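You operate a simulated robot arm through the tools that you are given. There is no shell and no other tool. Be economical: measure what you need, move in short steps, check, and stop when the job is done.

You are at the controls of a simulated robot arm. One attempt, no reset.

## Task
Bleed the test block, then move the brown coupler to the GOOD pocket.
Fine: stand it upright there. Unclamp it only at 0.0 bar, and shut the red bleed knob again. Set down upright: what you pick out.

Only the result counts: the job must be done as asked and must still hold three seconds after the hand-in. Knocking over, shifting, dropping, spilling or breaking anything else fails it.

## Robot
A 7-joint arm with a two-finger parallel gripper, fixed in place. Base frame: the origin is at the foot of the arm, x ahead of it, y to its left, z up; the work surface is at about z = 88.3. Readings come in cm, rad, newtons and seconds.
With the tool pointing down near the work surface it reaches from about 24 to 68 cm from the base axis. Its first joint turns from -1.152 to 1.152 rad. Payload 2.4 kg.
Tool frame: the origin (TCP) lies between the finger pads and is the grasp point; the fingertips stand 3 cm ahead of it; z points along the fingers, y is the line along which they close. The gripper opens to 9.4 cm. The fingers are 2.8 cm wide and 1 cm thick; the gripper's body (5 by 9.6 cm) begins 5.5 cm behind the TCP.
Orientation is that of the tool frame in the base frame, as a unit quaternion [w, x, y, z]. With the fingers straight down and closing along the base's y, the tool's x points along the base's -x, its y along +y and its z along -z.

## Interface
- The arm moves only by the tool servo_tool. Its argument "moves" is a list of rows, each an object (a shift or turn left out is 0, a gripper value left out holds the last) with "slide": the shift along the tool's x, y, z in units of 100 mm (1.0 is 100 mm), a list of three; "dr": the turn, a rotation vector about the tool's x, y, z in units of 90 degrees (1.0 is 90 degrees), a list of three. In form: [{"slide": [dx, dy, dz], "dr": [wx, wy, wz]}, ...]. A call has 1 to 10 rows; each row is the pose to reach, as a shift and turn from the pose commanded when the call began, along the tool's axes at that moment. "gripper" is the closure in counts, from 0 (fully open) to 255 (shut), set as the call begins (left out, the last holds). A call with a number of a shift or a turn outside -1 to 1 is refused whole. Each row takes 0.2 s and may step no farther than 5 cm and 0.15 rad from the row before; otherwise, or with a gripper value out of range, the whole call is refused. Where a pose cannot be reached the arm comes as near as it can. A force on the tool above 70 N (or 10 N above the force at the start of the call, whichever is more), or a blocked arm, ends the call early, and 0.2 s more pass. Each finger travels about 15.3 cm/s and halts on what it meets, pressing with about 33 N; the grip force reading is that of the motor and also rises with nothing between the fingers. The clock runs only during rows and for 0.2 s after the last one: add rows that repeat a pose to give the fingers time. It gives the time, the measured TCP pose, the force on the tool (base axes), the opening and the grip force at its end, in the units of the frame above (readings bear some noise), with the torque about the TCP (base axes, N m) and any sound that the robot's microphone picked up, and new pictures: "views" is both (left out), scene, wrist or none.
- Cameras (640 x 400 px; columns grow to the right, rows downward): "scene" is fixed at [4.1, 46.97, 145.97]; the picture's right is [-0.78, -0.63, 0.00], its down [-0.27, 0.33, -0.91] and it looks along [0.57, -0.70, -0.42] (base axes); focal length 342 px, centre (320, 200). "wrist" rides on the gripper at [7.6, 1.4, -10.3] in the tool frame; the picture's right is [-0.18, 0.98, 0.00], its down [-0.75, -0.14, -0.64] and it looks along [-0.63, -0.12, 0.77] (tool axes); focal length 243 px, centre (320, 200). There is no depth. A picture from a camera that has moved, and an enlarged one, comes with that camera's place and axes in the base frame and with its lens.
- zoom(camera, box): a new picture of the part [left, top, right, bottom] of that camera's present view, enlarged. The clock stands still meanwhile.
- finish_job(): hands the job in; it is judged then, once.

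Work in short steps. Places have to be worked out from the pictures, the camera data and where the tool is seen: move nearer, look again, correct. Check each grasp and each placing, and mend what went wrong. You have 120 turns and 200 pictures in all, those below and enlarged ones among them. Open the gripper and draw the arm clear of the work before you hand the job in, unless the task says otherwise; then end with one line.

The tools are called after "Request:" as name(argument=value, ...) on one line, values as JSON. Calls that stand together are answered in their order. servo_tool: Moves the arm, as the interface text tells. Its arguments: {"type":"object","properties":{"moves":{"type":"array","items":{"type":"object","properties":{"slide":{"type":"array","items":{"type":"number"}},"dr":{"type":"array","items":{"type":"number"}}}}},"gripper":{"type":"number"},"views":{"type":"string","enum":["both","scene","wrist","none"]}},"required":["moves"]} The other tools are called the same way: zoom (camera, box) takes an enlarged picture of a part of a camera's view; finish_job () hands the job in.

At the start:

```text
clock: 0.0
tcp_pos: [33.68, -16.77, 128.01]
ee_rot: [0.0, 0.0, 1.0, 0.0]
force: [0.8, 0.2, -0.1]
torque: [0.01, -0.01, 0.03]
finger_gap: 9.39
finger_force: 0.0
```

scene: 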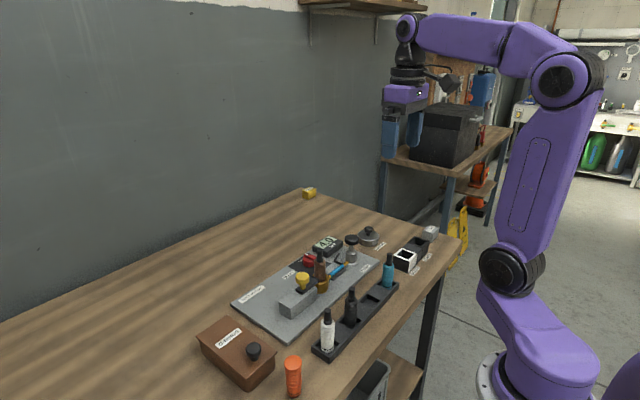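
wrist: 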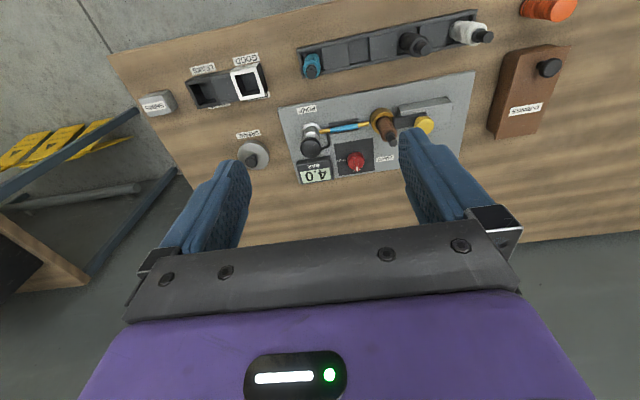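

I see a test block plate with gauge, red knob, brown coupler, yellow clamp knob. I enlarge both views to read the labels.

Request:
zoom(camera="scene", box=[220, 220, 400, 340])

Request:
zoom(camera="wrist", box=[270, 60, 490, 200])

Request:
zoom(camera="scene", box=[330, 210, 460, 300])

Request:
zoom(camera="wrist", box=[130, 40, 290, 180])

```text
3.33 times, centred on (310, 280) of scene
camera zoom: at [4.1, 46.97, 145.97], right [-0.78, -0.63, 0.0], down [-0.27, 0.33, -0.91], along [0.57, -0.7, -0.42], focal length 1141 px, centre (353, -67)
```

zoom: 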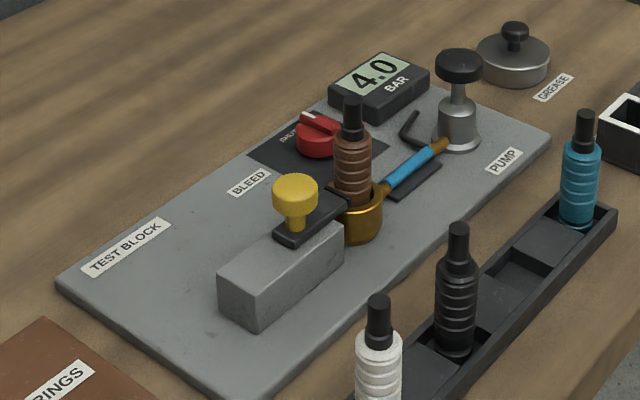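

```text
2.86 times, centred on (380, 130) of wrist
camera zoom: at [26.03, -15.21, 138.21], right [0.18, 0.98, 0.0], down [0.75, -0.14, 0.64], along [0.63, -0.12, -0.77], focal length 693 px, centre (149, 400)
```

zoom: 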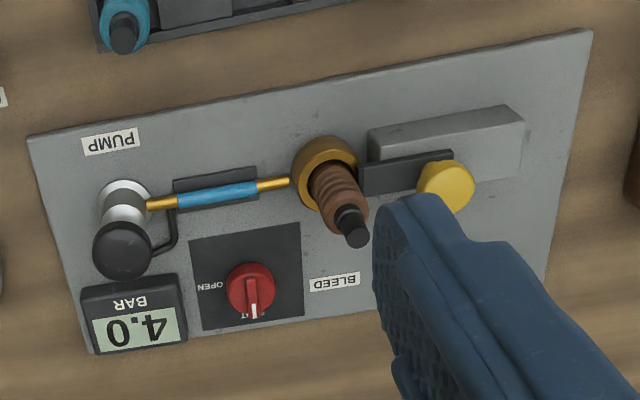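

```text
4.44 times, centred on (395, 255) of scene
camera zoom: at [4.1, 46.97, 145.97], right [-0.78, -0.63, 0.0], down [-0.27, 0.33, -0.91], along [0.57, -0.7, -0.42], focal length 1522 px, centre (-13, -44)
```

zoom: 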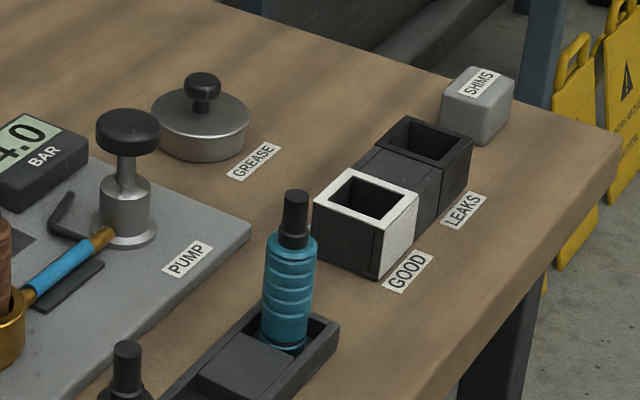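

```text
2.86 times, centred on (210, 110) of wrist
camera zoom: at [26.03, -15.21, 138.21], right [0.18, 0.98, 0.0], down [0.75, -0.14, 0.64], along [0.63, -0.12, -0.77], focal length 693 px, centre (634, 457)
```

zoom: 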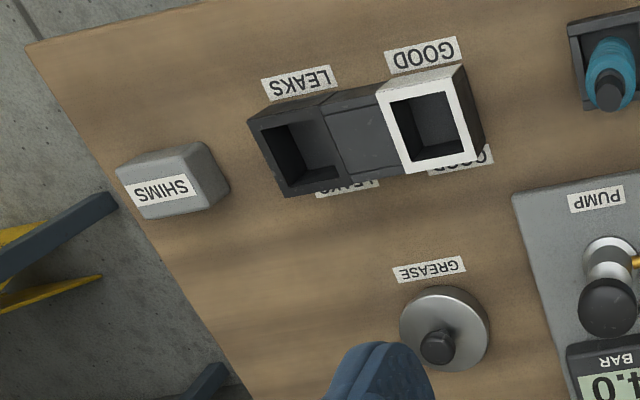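

The gauge reads 4.0 and the red knob's pointer is on SHUT (toward +x), with OPEN toward -y. I estimate the knob at about (54.5,-12.8) and the coupler at (46.2,-6.9), top about z=102. I move nearer, still high, to look again.

Request:
servo_tool(moves=[{"slide": [-0.25, 0.1, 0.2]}, {"slide": [-0.5, 0.2, 0.4]}, {"slide": [-0.75, 0.3, 0.6]}, {"slide": [-1.0, 0.4, 0.8]}, {"slide": [-1.0, 0.4, 0.8]}], views="wrist")

```text
clock: 1.2
tcp_pos: [43.64, -12.76, 120.1]
ee_rot: [0.0, 0.0, 1.0, -0.001]
force: [-0.8, -0.5, -0.2]
torque: [0.0, -0.02, -0.01]
finger_gap: 9.39
finger_force: 0.1
camera wrist: at [36.02, -11.31, 130.26], right [0.19, 0.98, 0.0], down [0.75, -0.14, 0.64], along [0.63, -0.12, -0.77], focal length 243 px, centre (320, 200)
```

wrist: 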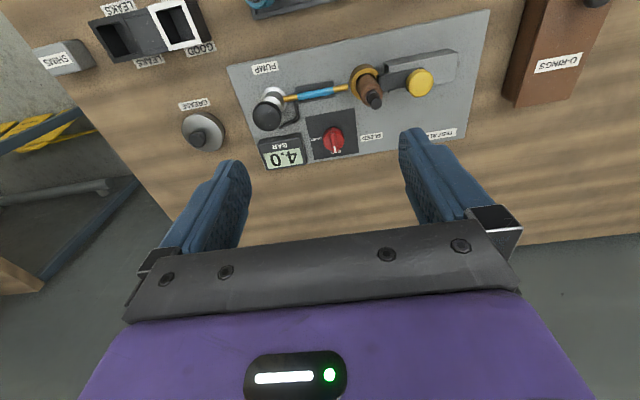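

The view is clear; I enlarge the plate for a finer measurement and for the clamp's details.

Request:
zoom(camera="wrist", box=[225, 20, 385, 180])

Request:
zoom(camera="wrist", box=[330, 30, 490, 150])

Request:
zoom(camera="scene", box=[280, 230, 370, 320])

```text
2.50 times, centred on (305, 100) of wrist
camera zoom: at [36.02, -11.31, 130.26], right [0.19, 0.98, 0.0], down [0.75, -0.14, 0.64], along [0.63, -0.12, -0.77], focal length 606 px, centre (358, 450)
```

zoom: 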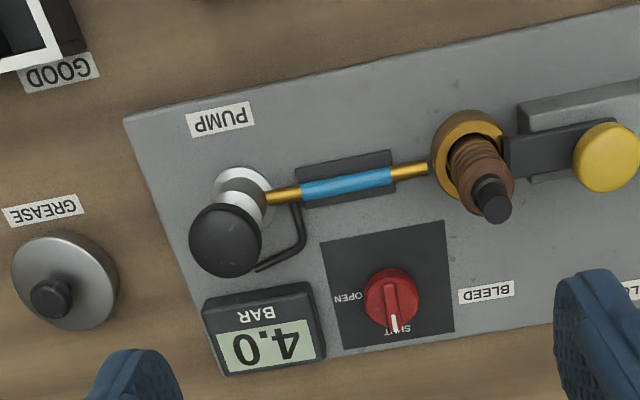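

```text
3.33 times, centred on (410, 90) of wrist
camera zoom: at [36.02, -11.31, 130.26], right [0.19, 0.98, 0.0], down [0.75, -0.14, 0.64], along [0.63, -0.12, -0.77], focal length 809 px, centre (20, 567)
```

zoom: 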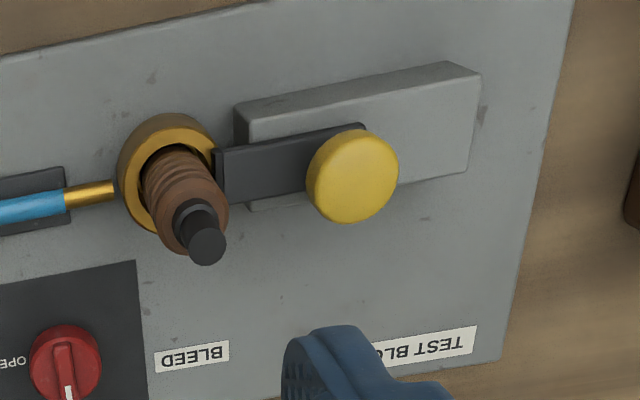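

```text
4.44 times, centred on (325, 275) of scene
camera zoom: at [4.1, 46.97, 145.97], right [-0.78, -0.63, 0.0], down [-0.27, 0.33, -0.91], along [0.57, -0.7, -0.42], focal length 1522 px, centre (298, -133)
```

zoom: 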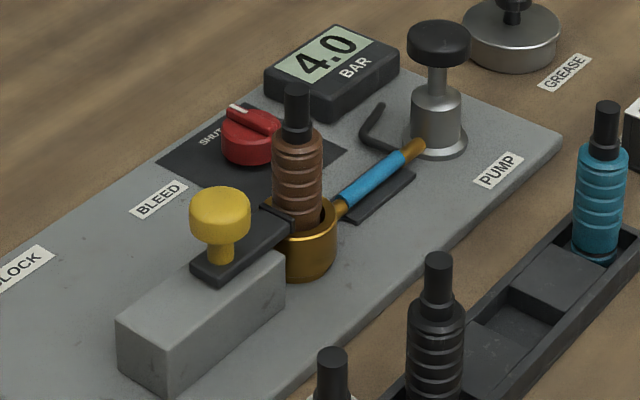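

The plate is aligned with the base axes. I'll pre-turn the hand about −90° (so that the coming clockwise turn keeps the camera clear of the coupler) while moving above the red knob.

Request:
servo_tool(moves=[{"slide": [-0.1, 0, 0.1], "dr": [0, 0, -0.094]}, {"slide": [-0.2, 0, 0.2], "dr": [0, 0, -0.188]}, {"slide": [-0.3, 0, 0.3], "dr": [0, 0, -0.282]}, {"slide": [-0.4, 0, 0.4], "dr": [0, 0, -0.376]}, {"slide": [-0.5, 0, 0.5], "dr": [0, 0, -0.47]}, {"slide": [-0.6, 0, 0.6], "dr": [0, 0, -0.564]}, {"slide": [-0.7, 0, 0.7], "dr": [0, 0, -0.658]}, {"slide": [-0.8, 0, 0.8], "dr": [0, 0, -0.752]}, {"slide": [-0.9, 0, 0.9], "dr": [0, 0, -0.846]}, {"slide": [-1.0, 0, 1.0], "dr": [0, 0, -0.94]}], views="both")

```text
clock: 3.4
tcp_pos: [53.84, -12.65, 109.97]
ee_rot: [0.0, -0.675, 0.738, 0.001]
force: [-0.7, -0.8, -0.7]
torque: [0.02, 0.03, -0.01]
finger_gap: 9.4
finger_force: 0.1
camera wrist: at [51.53, -20.11, 120.18], right [-0.96, 0.27, 0.0], down [0.21, 0.74, 0.64], along [0.18, 0.62, -0.77], focal length 243 px, centre (320, 200)
```

scene: 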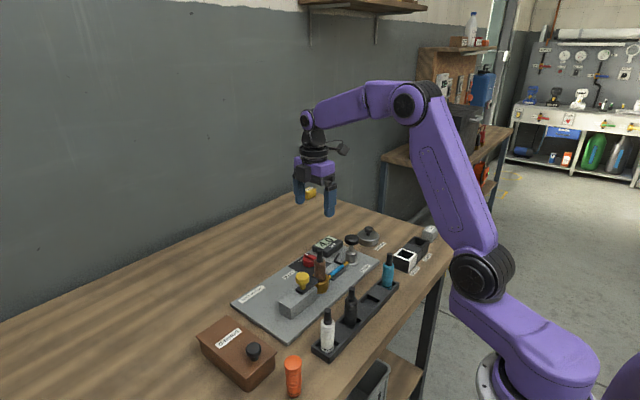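
wrist: 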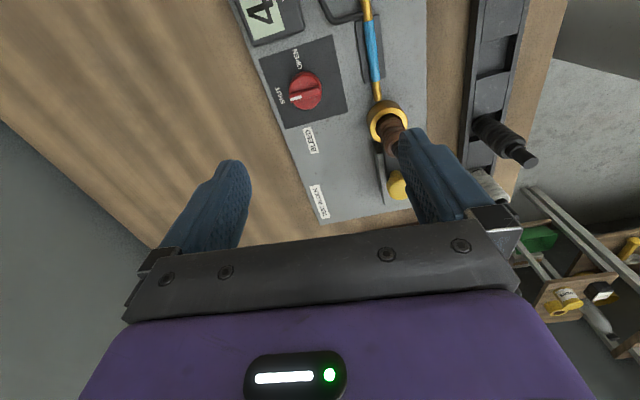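

Knob estimate from this nearer view is (55.2, −12.7), top about z 91. I centre on it, finish the turn to −90°, and go down to z≈101 for another look.

Request:
servo_tool(moves=[{"slide": [-0.013, -0.134, 0.3], "dr": [0, 0, -0.06]}, {"slide": [-0.013, -0.134, 0.6], "dr": [0, 0, -0.06]}, {"slide": [-0.013, -0.134, 0.9], "dr": [0, 0, -0.06]}, {"slide": [-0.013, -0.134, 0.9], "dr": [0, 0, -0.06]}], views="wrist")

```text
clock: 4.4
tcp_pos: [54.99, -12.73, 101.08]
ee_rot: [0.0, 0.707, -0.707, 0.0]
force: [-0.3, 0.0, 0.1]
torque: [-0.02, 0.03, 0.02]
finger_gap: 9.41
finger_force: 0.0
camera wrist: at [53.52, -20.31, 111.17], right [-0.98, 0.18, 0.0], down [0.14, 0.75, 0.64], along [0.12, 0.63, -0.77], focal length 243 px, centre (320, 200)
```

wrist: 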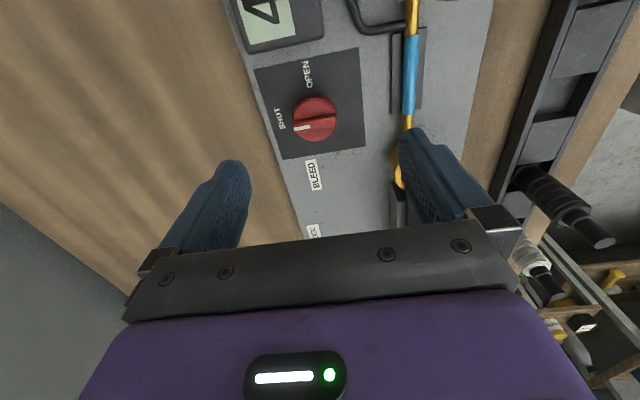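

Knob seen at (55.35, −12.85). I correct by about 3 mm and descend to TCP z≈93, fingers straddling the knob.

Request:
servo_tool(moves=[{"slide": [0.01, -0.035, 0.3]}, {"slide": [0.01, -0.035, 0.55]}, {"slide": [0.01, -0.035, 0.7]}, {"slide": [0.01, -0.035, 0.8]}, {"slide": [0.01, -0.035, 0.8]}], views="both")

```text
clock: 5.6
tcp_pos: [55.41, -12.85, 92.83]
ee_rot: [0.0, -0.707, 0.707, 0.0]
force: [-0.4, -0.3, -1.0]
torque: [-0.01, 0.01, 0.0]
finger_gap: 9.4
finger_force: 0.0
camera wrist: at [53.89, -20.38, 103.12], right [-0.98, 0.18, 0.0], down [0.14, 0.75, 0.64], along [0.12, 0.63, -0.77], focal length 243 px, centre (320, 200)
```

scene: 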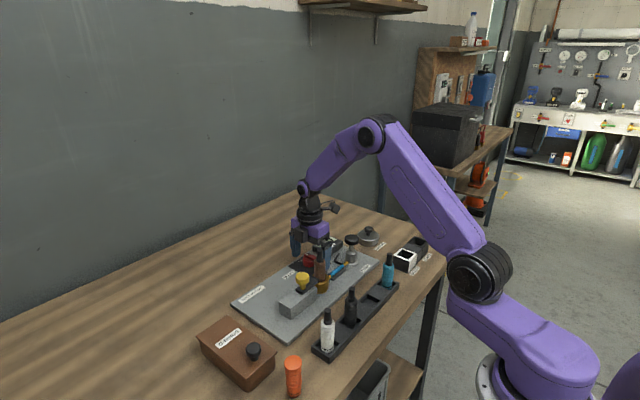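
wrist: 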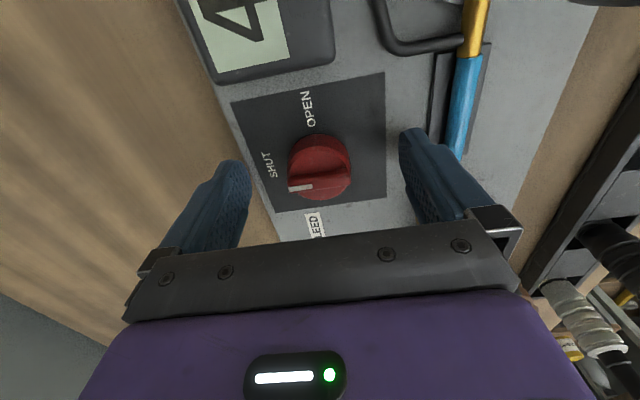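

The knob is centred between the fingers. I close on it.

Request:
servo_tool(moves=[{"slide": [0, 0, 0]}, {"slide": [0, 0, 0]}, {"slide": [0, 0, 0]}, {"slide": [0, 0, 0]}], gripper=255, views="wrist")

```text
clock: 6.6
tcp_pos: [55.52, -12.77, 92.97]
ee_rot: [0.001, -0.707, 0.707, -0.001]
force: [12.1, -1.0, -9.2]
torque: [-0.04, -0.01, -0.05]
finger_gap: 3.76
finger_force: 45.5
camera wrist: at [53.97, -20.38, 103.13], right [-0.98, 0.18, 0.0], down [0.14, 0.75, 0.64], along [0.12, 0.63, -0.77], focal length 243 px, centre (320, 200)
```

wrist: 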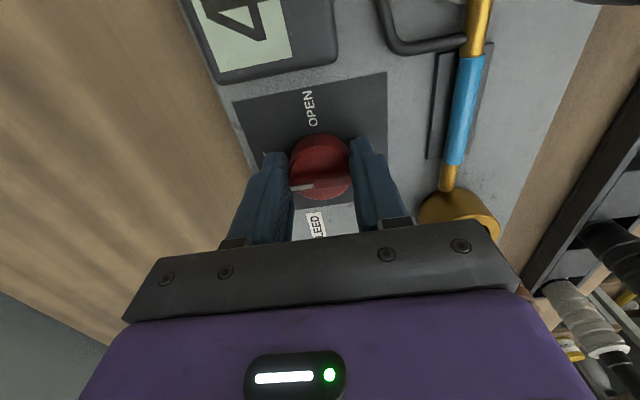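

Gripped (gap 3.76). I turn clockwise (tool +z) about 77° first, watching torque and slippage.

Request:
servo_tool(moves=[{"dr": [0, 0, 0.085]}, {"dr": [0, 0, 0.17]}, {"dr": [0, 0, 0.255]}, {"dr": [0, 0, 0.34]}, {"dr": [0, 0, 0.425]}, {"dr": [0, 0, 0.51]}, {"dr": [0, 0, 0.595]}, {"dr": [0, 0, 0.68]}, {"dr": [0, 0, 0.765]}, {"dr": [0, 0, 0.85]}], views="both")

```text
clock: 8.8
tcp_pos: [55.38, -12.68, 92.95]
ee_rot: [-0.002, -0.116, 0.993, 0.001]
force: [-10.0, 10.6, -11.4]
torque: [0.11, -0.81, 0.03]
finger_gap: 3.75
finger_force: 44.6
camera wrist: at [47.53, -12.99, 103.18], right [-0.05, 1.0, 0.0], down [0.77, 0.04, 0.64], along [0.64, 0.03, -0.77], focal length 243 px, centre (320, 200)
```

scene: 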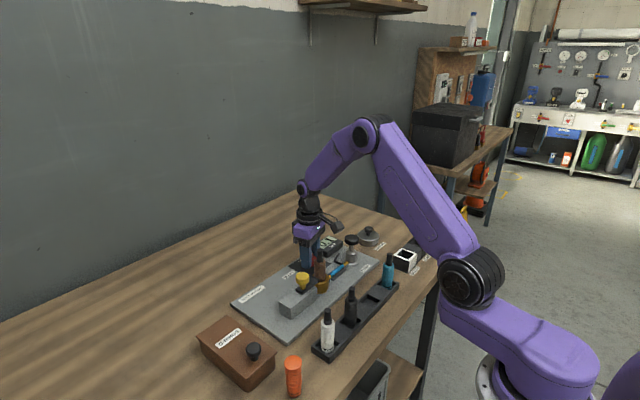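
wrist: 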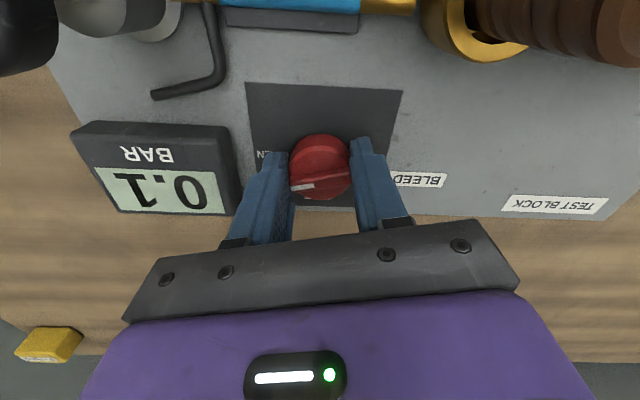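

The knob turned with the hand and the gauge is down to 0.1. I turn a little more and wait.

Request:
servo_tool(moves=[{"dr": [0, 0, 0.07]}, {"dr": [0, 0, 0.1]}, {"dr": [0, 0, 0.1]}, {"dr": [0, 0, 0.1]}, {"dr": [0, 0, 0.1]}, {"dr": [0, 0, 0.1]}], views="wrist")

```text
clock: 10.2
tcp_pos: [55.16, -12.52, 92.93]
ee_rot: [-0.003, -0.04, 0.999, 0.001]
force: [-10.2, 22.6, -10.2]
torque: [0.23, 0.22, 0.04]
finger_gap: 3.77
finger_force: 45.1
camera wrist: at [47.56, -11.76, 103.19], right [0.11, 0.99, 0.0], down [0.77, -0.08, 0.64], along [0.63, -0.07, -0.77], focal length 243 px, centre (320, 200)
```

wrist: 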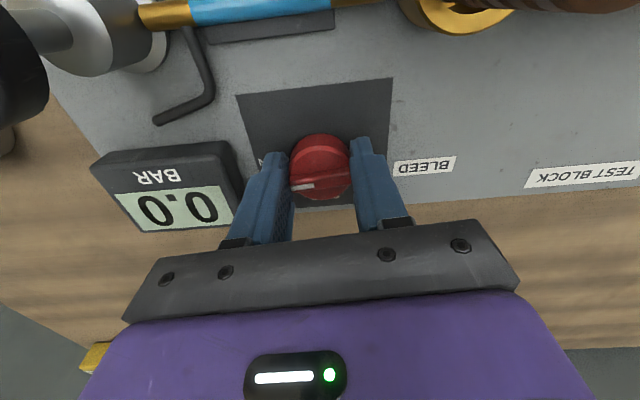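

Gauge reads 0.0. The gauge box stands close to the −y finger, so I open only to about 5.4 cm, then rise straight up.

Request:
servo_tool(moves=[{"slide": [0, 0, 0]}, {"slide": [0, 0, 0]}, {"slide": [0, 0, -0.2]}, {"slide": [0, 0, -0.5]}, {"slide": [0, 0, -0.9]}, {"slide": [0, 0, -1.0]}], gripper=110, views="wrist")

```text
clock: 11.6
tcp_pos: [55.46, -12.68, 102.9]
ee_rot: [-0.001, -0.039, 0.999, 0.0]
force: [-0.1, 0.2, 0.7]
torque: [0.0, -0.01, -0.02]
finger_gap: 5.34
finger_force: 0.0
camera wrist: at [47.66, -11.9, 113.26], right [0.11, 0.99, 0.0], down [0.76, -0.08, 0.64], along [0.64, -0.07, -0.77], focal length 243 px, centre (320, 200)
```

wrist: 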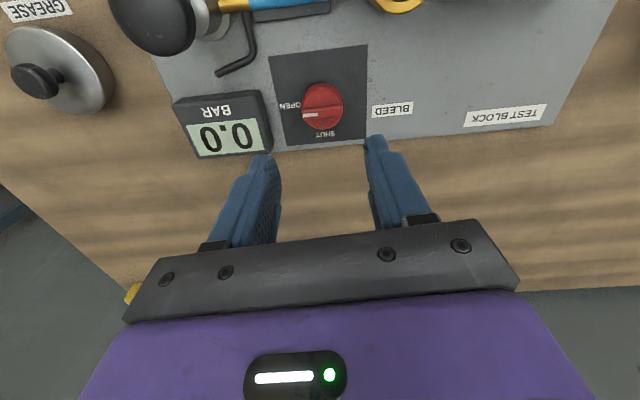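

Pointer is on OPEN and the gauge holds 0.0. Now I lift and move over toward the yellow clamp knob, estimated at (47, 0, 95.5), to inspect it.

Request:
servo_tool(moves=[{"slide": [0, 0, -0.4]}, {"slide": [0, 0, -0.7], "dr": [0, 0, 0.05]}, {"slide": [0.25, 0.33, -0.7], "dr": [0, 0, 0.05]}, {"slide": [0.5, 0.66, -0.7], "dr": [0, 0, 0.05]}, {"slide": [0.75, 0.98, -0.7], "dr": [0, 0, 0.05]}, {"slide": [0.75, 0.98, -0.7], "dr": [0, 0, 0.05]}], views="wrist")

```text
clock: 13.0
tcp_pos: [47.23, -3.38, 110.11]
ee_rot: [0.0, -0.001, 1.0, 0.001]
force: [0.0, 0.3, -0.2]
torque: [-0.01, 0.03, -0.02]
finger_gap: 5.38
finger_force: 0.1
camera wrist: at [39.51, -2.06, 120.25], right [0.18, 0.98, 0.0], down [0.75, -0.14, 0.64], along [0.63, -0.12, -0.77], focal length 243 px, centre (320, 200)
```

wrist: 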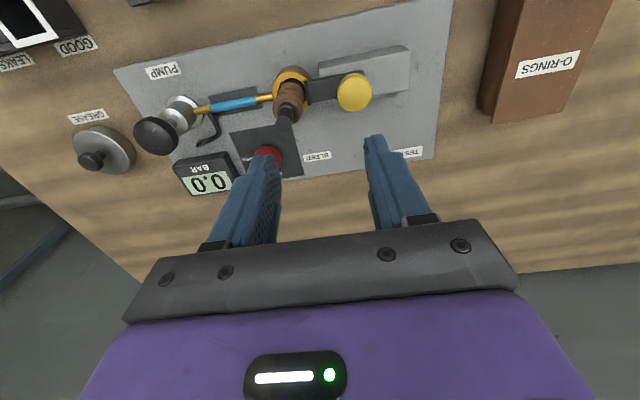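

Request:
zoom(camera="wrist", box=[260, 30, 420, 130])

Request:
zoom(camera="scene", box=[270, 240, 350, 320])

```text
4.00 times, centred on (340, 80) of wrist
camera zoom: at [39.51, -2.06, 120.25], right [0.18, 0.98, 0.0], down [0.75, -0.14, 0.64], along [0.63, -0.12, -0.77], focal length 970 px, centre (240, 680)
```

zoom: 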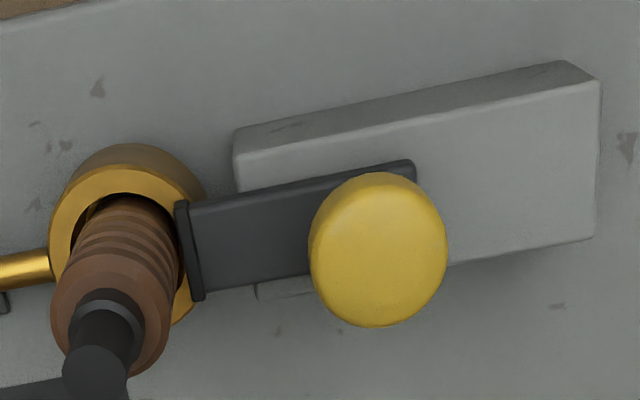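

```text
5.00 times, centred on (310, 280) of scene
camera zoom: at [4.1, 46.97, 145.97], right [-0.78, -0.63, 0.0], down [-0.27, 0.33, -0.91], along [0.57, -0.7, -0.42], focal length 1712 px, centre (370, -200)
```

zoom: 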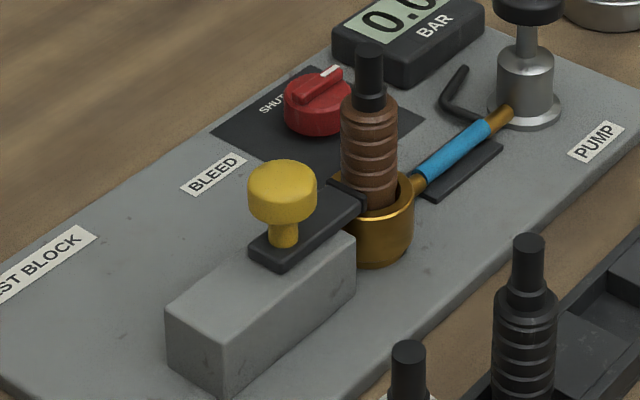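

The clamp is a slider: the dark bar runs along the grey rail (y), so I'll pull the knob toward +y. Knob at about (46.65, −0.25), top z≈97. I move above it to z≈102 and check.

Request:
servo_tool(moves=[{"slide": [0.058, 0.313, 0]}, {"slide": [0.058, 0.313, 0.4]}, {"slide": [0.058, 0.313, 0.8]}, {"slide": [0.058, 0.313, 0.8]}], views="both")

```text
clock: 14.0
tcp_pos: [46.68, -0.44, 101.97]
ee_rot: [0.0, 0.001, 1.0, 0.0]
force: [0.0, 0.1, 0.0]
torque: [-0.03, 0.02, 0.0]
finger_gap: 5.33
finger_force: 0.1
camera wrist: at [38.97, 0.9, 112.16], right [0.18, 0.98, 0.0], down [0.75, -0.14, 0.64], along [0.63, -0.12, -0.77], focal length 243 px, centre (320, 200)
```

scene: 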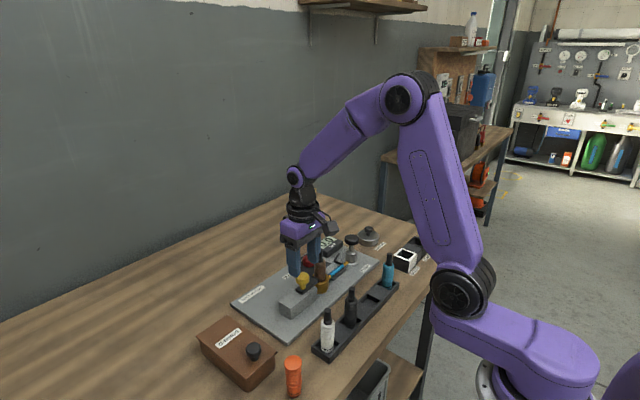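
wrist: 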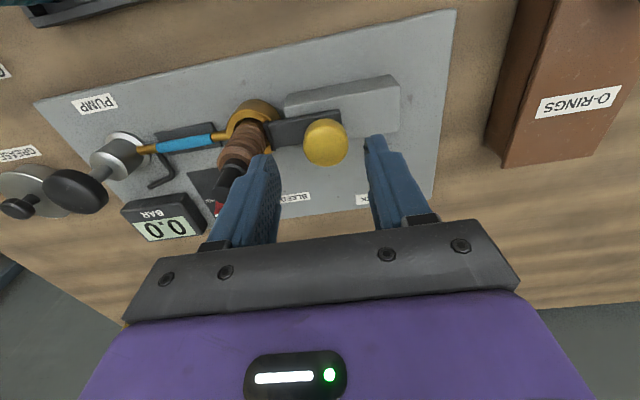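

Knob is at (46.5, −0.1). I descend to TCP z≈97 with a slight y correction.

Request:
servo_tool(moves=[{"slide": [0.01, 0.03, 0.2]}, {"slide": [0.01, 0.03, 0.4]}, {"slide": [0.01, 0.03, 0.49]}, {"slide": [0.01, 0.03, 0.49]}], views="both")

```text
clock: 15.0
tcp_pos: [46.46, -0.19, 97.19]
ee_rot: [0.001, 0.0, 1.0, 0.0]
force: [-0.6, -0.6, -0.3]
torque: [-0.03, 0.03, 0.02]
finger_gap: 5.36
finger_force: 0.0
camera wrist: at [38.8, 1.24, 107.33], right [0.18, 0.98, 0.0], down [0.75, -0.14, 0.64], along [0.63, -0.12, -0.77], focal length 243 px, centre (320, 200)
```

scene: 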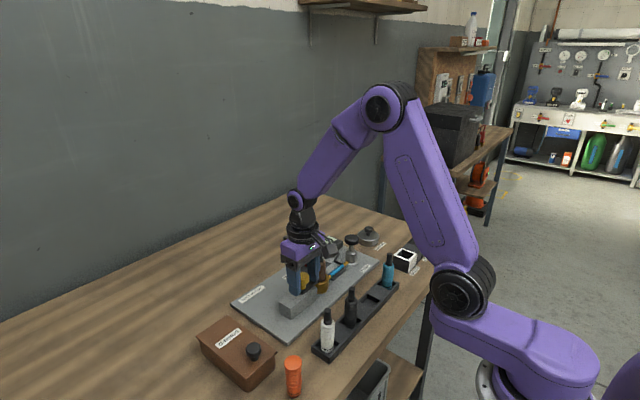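
wrist: 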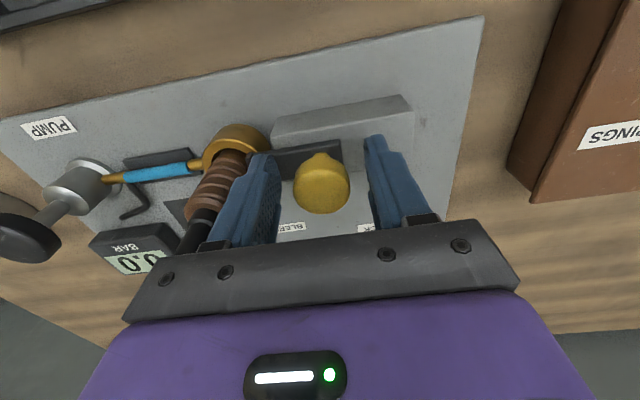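

The knob lies right between the pads with 0.0 on the gauge. I close on it.

Request:
servo_tool(moves=[{"slide": [0, 0, 0]}, {"slide": [0, 0, 0]}, {"slide": [0, 0, 0]}], gripper=255, views="none")

Request:
zoom(camera="wrist", box=[60, 100, 420, 280])

```text
clock: 15.8
tcp_pos: [46.4, -0.19, 97.17]
ee_rot: [0.0, 0.001, 1.0, 0.0]
force: [0.7, 0.8, -3.7]
torque: [0.03, -0.06, -0.03]
finger_gap: 3.27
finger_force: 45.0
```

```text
1.78 times, centred on (240, 190) of wrist
camera zoom: at [38.8, 1.24, 107.34], right [0.18, 0.98, 0.0], down [0.75, -0.14, 0.64], along [0.63, -0.12, -0.77], focal length 431 px, centre (462, 218)
```

zoom: 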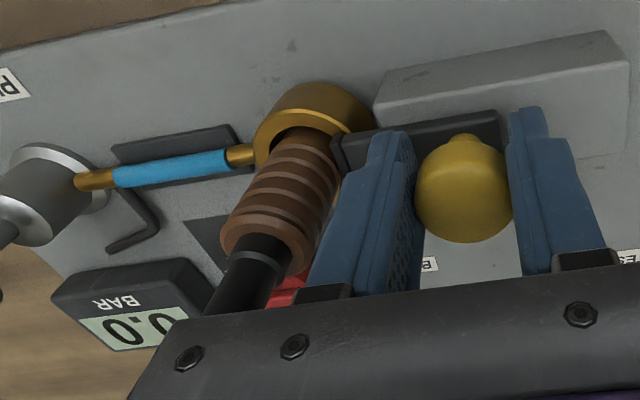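

Knob gripped (3.27 cm) and pressure 0.0. I pull gently toward +y, first 1.5 cm.

Request:
servo_tool(moves=[{"slide": [0, 0.04, 0]}, {"slide": [0, 0.08, 0]}, {"slide": [0, 0.12, 0]}, {"slide": [0, 0.15, 0]}, {"slide": [0, 0.15, 0]}], views="wrist")

```text
clock: 17.0
tcp_pos: [46.44, 1.36, 97.08]
ee_rot: [-0.001, -0.001, 1.0, 0.0]
force: [-6.3, 0.0, 17.7]
torque: [0.06, -0.04, -0.02]
finger_gap: 3.28
finger_force: 44.8
camera wrist: at [38.8, 2.78, 107.32], right [0.18, 0.98, 0.0], down [0.75, -0.14, 0.64], along [0.63, -0.12, -0.77], focal length 243 px, centre (320, 200)
```

wrist: 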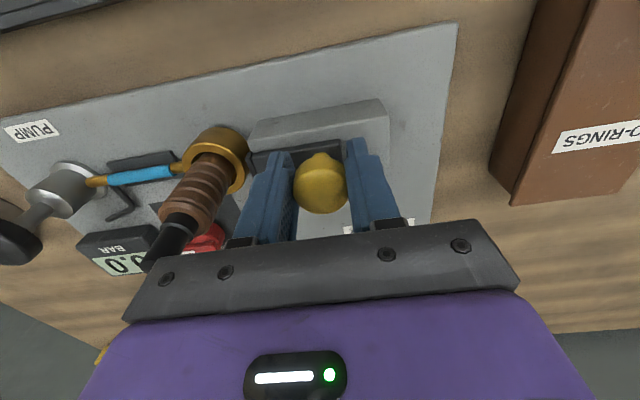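

The slider moves freely with the hand. I pull another 2 cm or so toward its open end.

Request:
servo_tool(moves=[{"slide": [0, 0.05, 0]}, {"slide": [0, 0.1, 0]}, {"slide": [0, 0.15, 0]}, {"slide": [0, 0.2, 0]}, {"slide": [0, 0.25, 0]}, {"slide": [0, 0.25, 0]}], views="wrist")

```text
clock: 18.4
tcp_pos: [46.51, 2.99, 97.15]
ee_rot: [0.0, 0.007, 1.0, -0.002]
force: [-0.9, -47.7, 14.3]
torque: [-0.05, -0.22, -0.49]
finger_gap: 3.24
finger_force: 44.8
camera wrist: at [38.87, 4.51, 107.31], right [0.2, 0.98, 0.0], down [0.75, -0.15, 0.64], along [0.63, -0.13, -0.77], focal length 243 px, centre (320, 200)
```

wrist: 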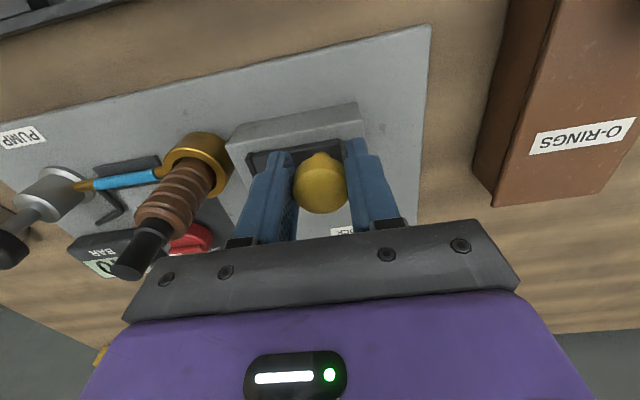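

The slider has reached its end stop (about 3.1 cm travel, 48 N). I relax the pull first.

Request:
servo_tool(moves=[{"slide": [0, -0.05, 0]}, {"slide": [0, -0.085, 0]}, {"slide": [0, -0.085, 0]}], views="none")

Request:
servo_tool(moves=[{"slide": [0, 0, 0]}, {"slide": [0, 0, 0]}, {"slide": [0, 0, -0.3]}, {"slide": [0, 0, -0.7]}, {"slide": [0, 0, -1.0]}], gripper=110, views="both")

```text
clock: 19.2
tcp_pos: [46.58, 2.93, 97.12]
ee_rot: [0.0, 0.001, 1.0, 0.0]
force: [4.5, -21.1, 11.1]
torque: [-0.01, 0.17, -0.24]
finger_gap: 3.22
finger_force: 45.2
```

```text
clock: 20.4
tcp_pos: [46.5, 3.18, 107.1]
ee_rot: [0.0, 0.0, 1.0, 0.0]
force: [-0.4, -0.2, 0.2]
torque: [0.01, 0.0, 0.0]
finger_gap: 5.36
finger_force: 0.0
camera wrist: at [38.8, 4.51, 117.31], right [0.18, 0.98, 0.0], down [0.75, -0.14, 0.64], along [0.63, -0.12, -0.77], focal length 243 px, centre (320, 200)
```

scene: 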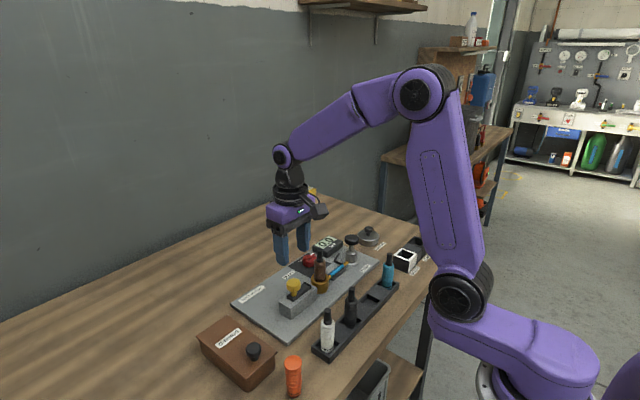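
wrist: 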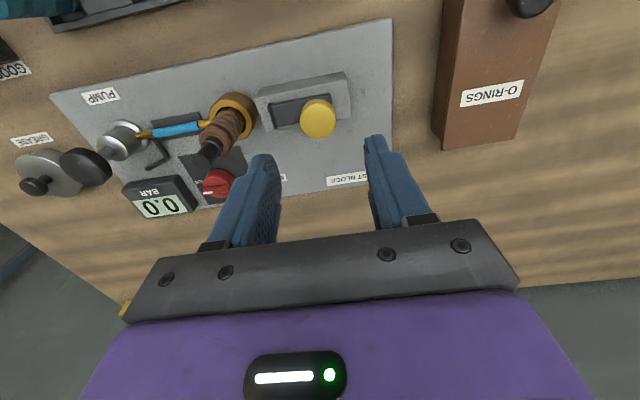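

The clamp is open and the gauge is 0.0. Now I measure the coupler in an enlarged view.

Request:
zoom(camera="wrist", box=[170, 70, 350, 190])

Request:
zoom(camera="scene", box=[270, 240, 350, 320])

```text
3.33 times, centred on (260, 130) of wrist
camera zoom: at [38.8, 4.51, 117.31], right [0.18, 0.98, 0.0], down [0.75, -0.14, 0.64], along [0.63, -0.12, -0.77], focal length 809 px, centre (520, 433)
```

zoom: 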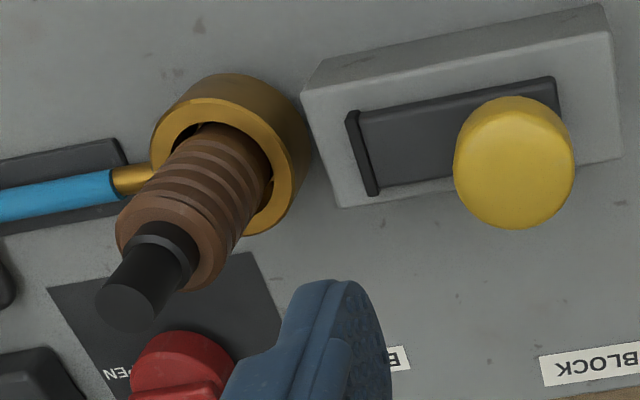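

```text
5.00 times, centred on (310, 280) of scene
camera zoom: at [4.1, 46.97, 145.97], right [-0.78, -0.63, 0.0], down [-0.27, 0.33, -0.91], along [0.57, -0.7, -0.42], focal length 1712 px, centre (370, -200)
```

zoom: 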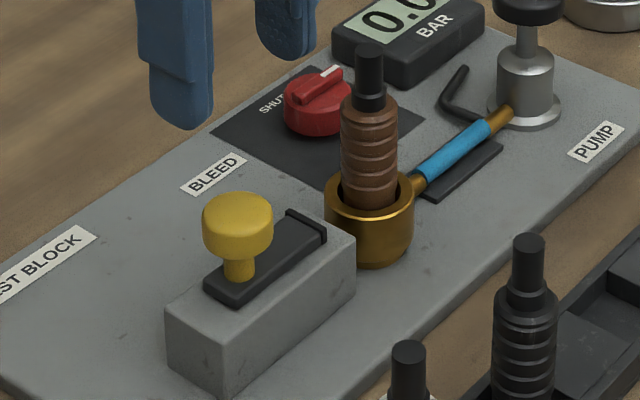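

Triangulated coupler tip: (46.9, −6.53, 100.5); brown shoulder about z 98, socket rim about 93. I move above it at the same height.

Request:
servo_tool(moves=[{"slide": [-0.02, -0.3, 0]}, {"slide": [-0.04, -0.65, 0]}, {"slide": [-0.04, -0.97, 0]}, {"slide": [-0.04, -0.97, 0]}], views="wrist")

```text
clock: 21.4
tcp_pos: [46.83, -6.75, 107.07]
ee_rot: [-0.001, 0.0, 1.0, 0.0]
force: [-0.8, 0.2, -0.3]
torque: [0.02, 0.01, 0.01]
finger_gap: 5.36
finger_force: 0.0
camera wrist: at [39.2, -5.31, 117.29], right [0.18, 0.98, 0.0], down [0.75, -0.14, 0.64], along [0.63, -0.12, -0.77], focal length 243 px, centre (320, 200)
```

wrist: 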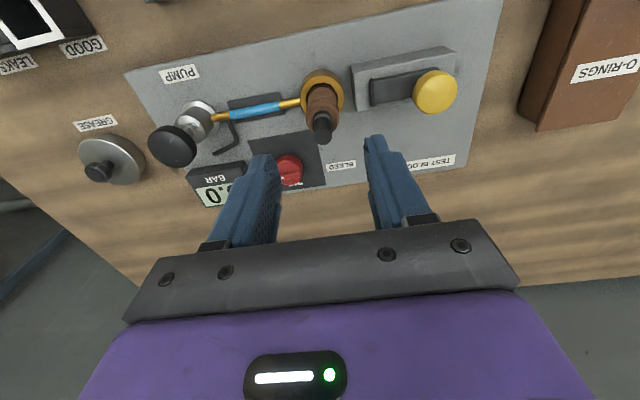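

Coupler tip at (46.7, −6.55), well centred. I descend around it to TCP z≈97.

Request:
servo_tool(moves=[{"slide": [0.01, 0.02, 0.3]}, {"slide": [0.01, 0.02, 0.6]}, {"slide": [0.01, 0.02, 0.85]}, {"slide": [0.01, 0.02, 1.0]}, {"slide": [0.01, 0.02, 1.0]}], views="both")

```text
clock: 22.6
tcp_pos: [46.77, -6.52, 97.25]
ee_rot: [0.0, 0.0, 1.0, 0.0]
force: [0.5, -0.5, -0.3]
torque: [0.0, -0.01, -0.01]
finger_gap: 5.34
finger_force: 0.1
camera wrist: at [39.11, -5.06, 107.29], right [0.18, 0.98, 0.0], down [0.75, -0.14, 0.64], along [0.63, -0.12, -0.77], focal length 243 px, centre (320, 200)
```

scene: 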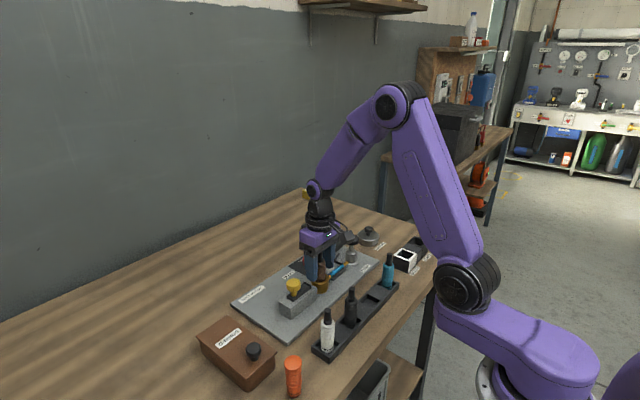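
wrist: 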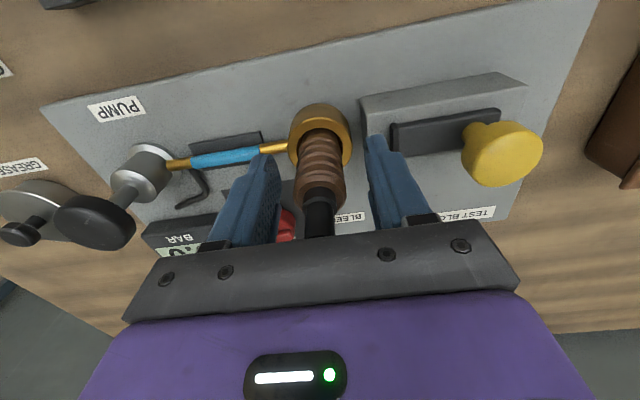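

The brown body is between the pads. I close the gripper.

Request:
servo_tool(moves=[{"slide": [0, 0, 0]}, {"slide": [0, 0, 0]}, {"slide": [0, 0, 0]}, {"slide": [0, 0, 0]}], gripper=255, views="wrist")

```text
clock: 23.6
tcp_pos: [46.81, -6.45, 97.09]
ee_rot: [0.0, 0.0, 1.0, 0.0]
force: [-0.1, -0.5, 1.0]
torque: [-0.06, -0.01, 0.0]
finger_gap: 2.69
finger_force: 33.2
camera wrist: at [39.12, -5.06, 107.33], right [0.18, 0.98, 0.0], down [0.75, -0.14, 0.64], along [0.63, -0.12, -0.77], focal length 243 px, centre (320, 200)
```

wrist: 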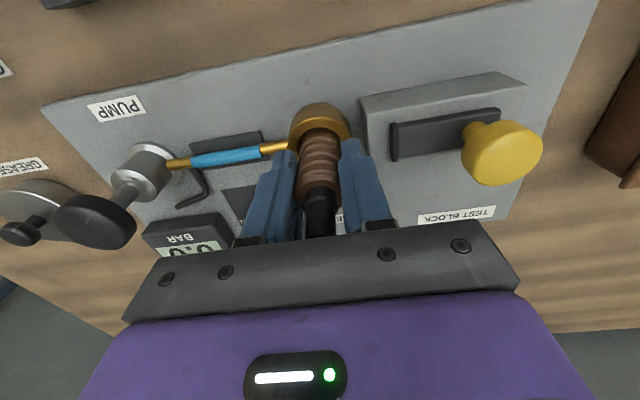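

Gripped at 2.69 cm with no side force. I lift slowly straight up.

Request:
servo_tool(moves=[{"slide": [0, 0, -0.05]}, {"slide": [0, 0, -0.1]}, {"slide": [0, 0, -0.2]}, {"slide": [0, 0, -0.35]}, {"slide": [0, 0, -0.55]}, {"slide": [0, 0, -0.75]}, {"slide": [0, 0, -1.0]}, {"slide": [0, 0, -1.0]}], views="both")

```text
clock: 25.4
tcp_pos: [46.77, -6.47, 107.05]
ee_rot: [-0.001, 0.0, 1.0, -0.001]
force: [0.2, 0.3, -1.0]
torque: [-0.04, -0.01, -0.01]
finger_gap: 2.66
finger_force: 32.7
camera wrist: at [39.14, -5.11, 117.32], right [0.18, 0.98, 0.0], down [0.75, -0.14, 0.64], along [0.63, -0.12, -0.77], focal length 243 px, centre (320, 200)
```

scene: 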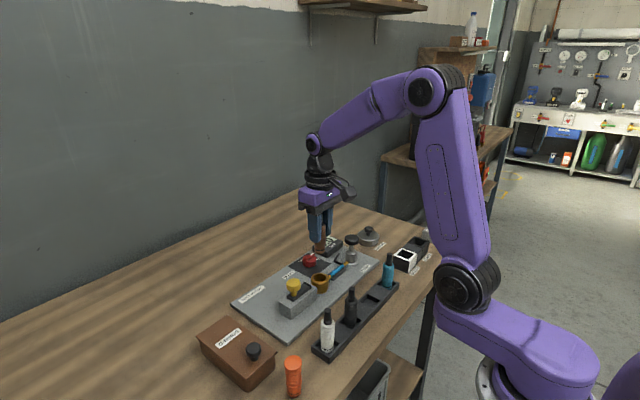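
wrist: 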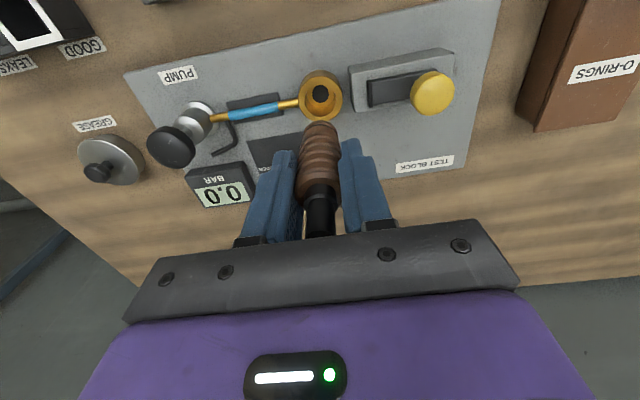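

The coupler is out and hangs straight; its bottom is about 7.4 cm below the TCP. I raise it and carry it toward the GOOD pocket in two legs.

Request:
servo_tool(moves=[{"slide": [0, 0, -0.3]}, {"slide": [0, 0, -0.6]}, {"slide": [0.2, -0.33, -0.6]}, {"slide": [0.4, -0.66, -0.6]}, {"slide": [0.58, -1.0, -0.6]}, {"slide": [0.58, -1.0, -0.6]}], views="none")

Request:
servo_tool(moves=[{"slide": [0.2, -0.33, 0]}, {"slide": [0.4, -0.66, 0]}, {"slide": [0.5, -1.0, 0]}, {"slide": [0.5, -1.0, 0]}], views="both")

```text
clock: 26.8
tcp_pos: [41.07, -16.48, 113.29]
ee_rot: [-0.001, 0.0, 1.0, -0.001]
force: [-1.0, -0.4, -0.8]
torque: [0.04, -0.03, -0.02]
finger_gap: 2.69
finger_force: 32.5
```

```text
clock: 27.8
tcp_pos: [35.76, -26.57, 113.12]
ee_rot: [0.001, 0.0, 1.0, 0.0]
force: [0.6, -0.3, -0.9]
torque: [0.03, 0.02, -0.03]
finger_gap: 2.65
finger_force: 32.8
camera wrist: at [28.24, -25.12, 123.29], right [0.18, 0.98, 0.0], down [0.75, -0.14, 0.64], along [0.63, -0.12, -0.77], focal length 243 px, centre (320, 200)
```

scene: 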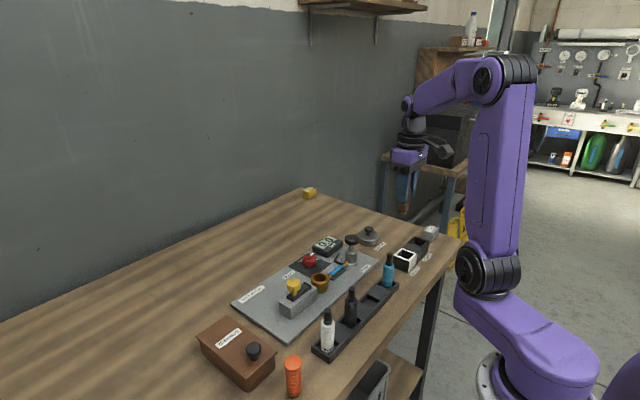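
wrist: 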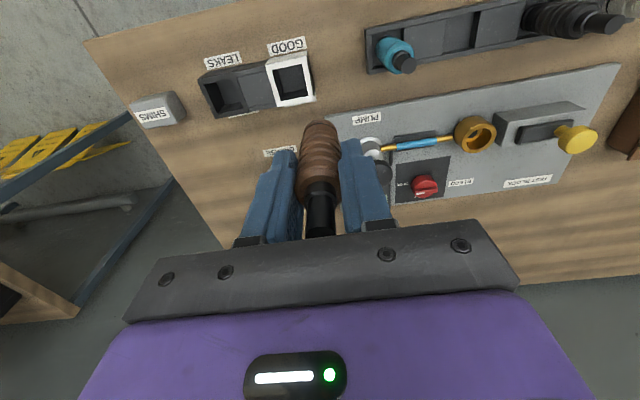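

Request:
zoom(camera="wrist", box=[190, 30, 350, 130])

Request:
zoom(camera="scene", box=[370, 150, 450, 290])

```text
4.00 times, centred on (270, 80) of wrist
camera zoom: at [28.24, -25.12, 123.29], right [0.18, 0.98, 0.0], down [0.75, -0.14, 0.64], along [0.63, -0.12, -0.77], focal length 970 px, centre (520, 680)
```

zoom: 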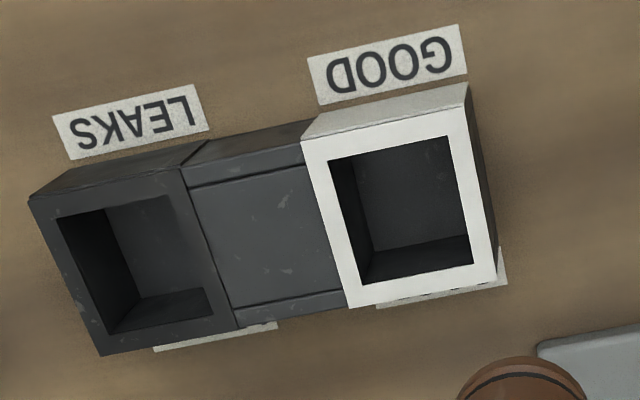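

```text
2.86 times, centred on (410, 220) of scene
camera zoom: at [4.1, 46.96, 145.97], right [-0.78, -0.63, 0.0], down [-0.27, 0.33, -0.91], along [0.57, -0.7, -0.42], focal length 978 px, centre (63, 143)
```

zoom: 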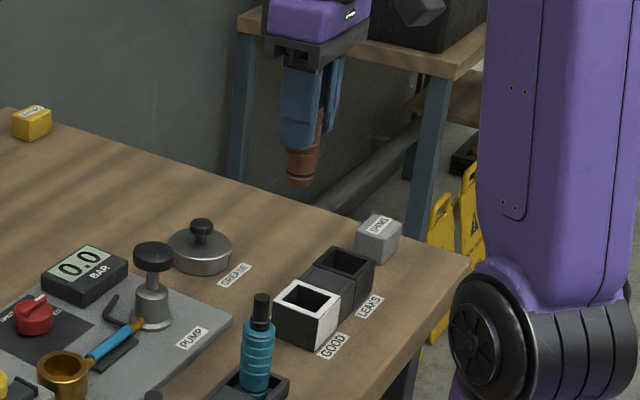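

Pocket corners are axis-aligned, centre ≈ (35.5, −30.05), rim z≈92, inner width ~3.6 cm. I move over it and lower until the coupler's bottom is ~3 cm above the rim.

Request:
servo_tool(moves=[{"slide": [0.026, -0.348, 0]}, {"slide": [0.026, -0.348, 0.3]}, {"slide": [0.026, -0.348, 0.6]}, {"slide": [0.026, -0.348, 0.9]}, {"slide": [0.026, -0.348, 0.9]}], views="both")

Request:
zoom(camera="wrist", box=[240, 60, 400, 220])

Request:
zoom(camera="scene", box=[360, 190, 450, 290])

```text
clock: 29.0
tcp_pos: [35.76, -29.92, 104.08]
ee_rot: [0.0, 0.001, 1.0, -0.001]
force: [-0.4, -0.7, 0.1]
torque: [0.0, 0.0, -0.04]
finger_gap: 2.66
finger_force: 33.0
camera wrist: at [28.06, -28.54, 114.24], right [0.18, 0.98, 0.0], down [0.75, -0.14, 0.64], along [0.63, -0.12, -0.77], focal length 243 px, centre (320, 200)
```

scene: 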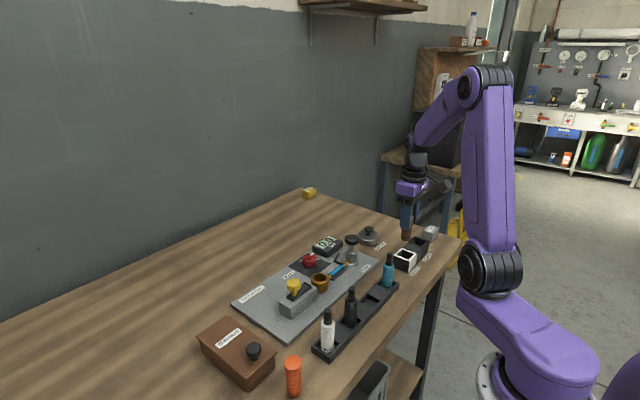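
wrist: 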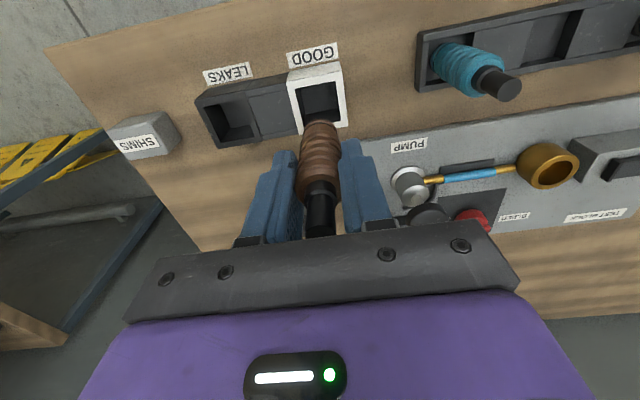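

```text
2.50 times, centred on (320, 140) of wrist
camera zoom: at [28.06, -28.54, 114.24], right [0.18, 0.98, 0.0], down [0.75, -0.14, 0.64], along [0.63, -0.12, -0.77], focal length 606 px, centre (320, 350)
```

zoom: 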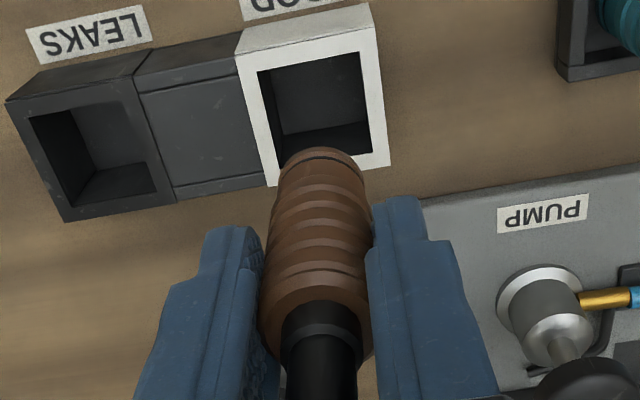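

```text
4.00 times, centred on (405, 240) of scene
camera zoom: at [4.1, 46.97, 145.97], right [-0.78, -0.63, 0.0], down [-0.27, 0.33, -0.91], along [0.57, -0.7, -0.42], focal length 1369 px, centre (-20, 40)
```

zoom: 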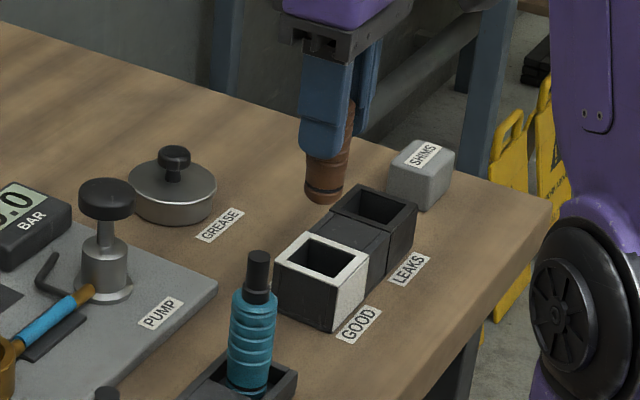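

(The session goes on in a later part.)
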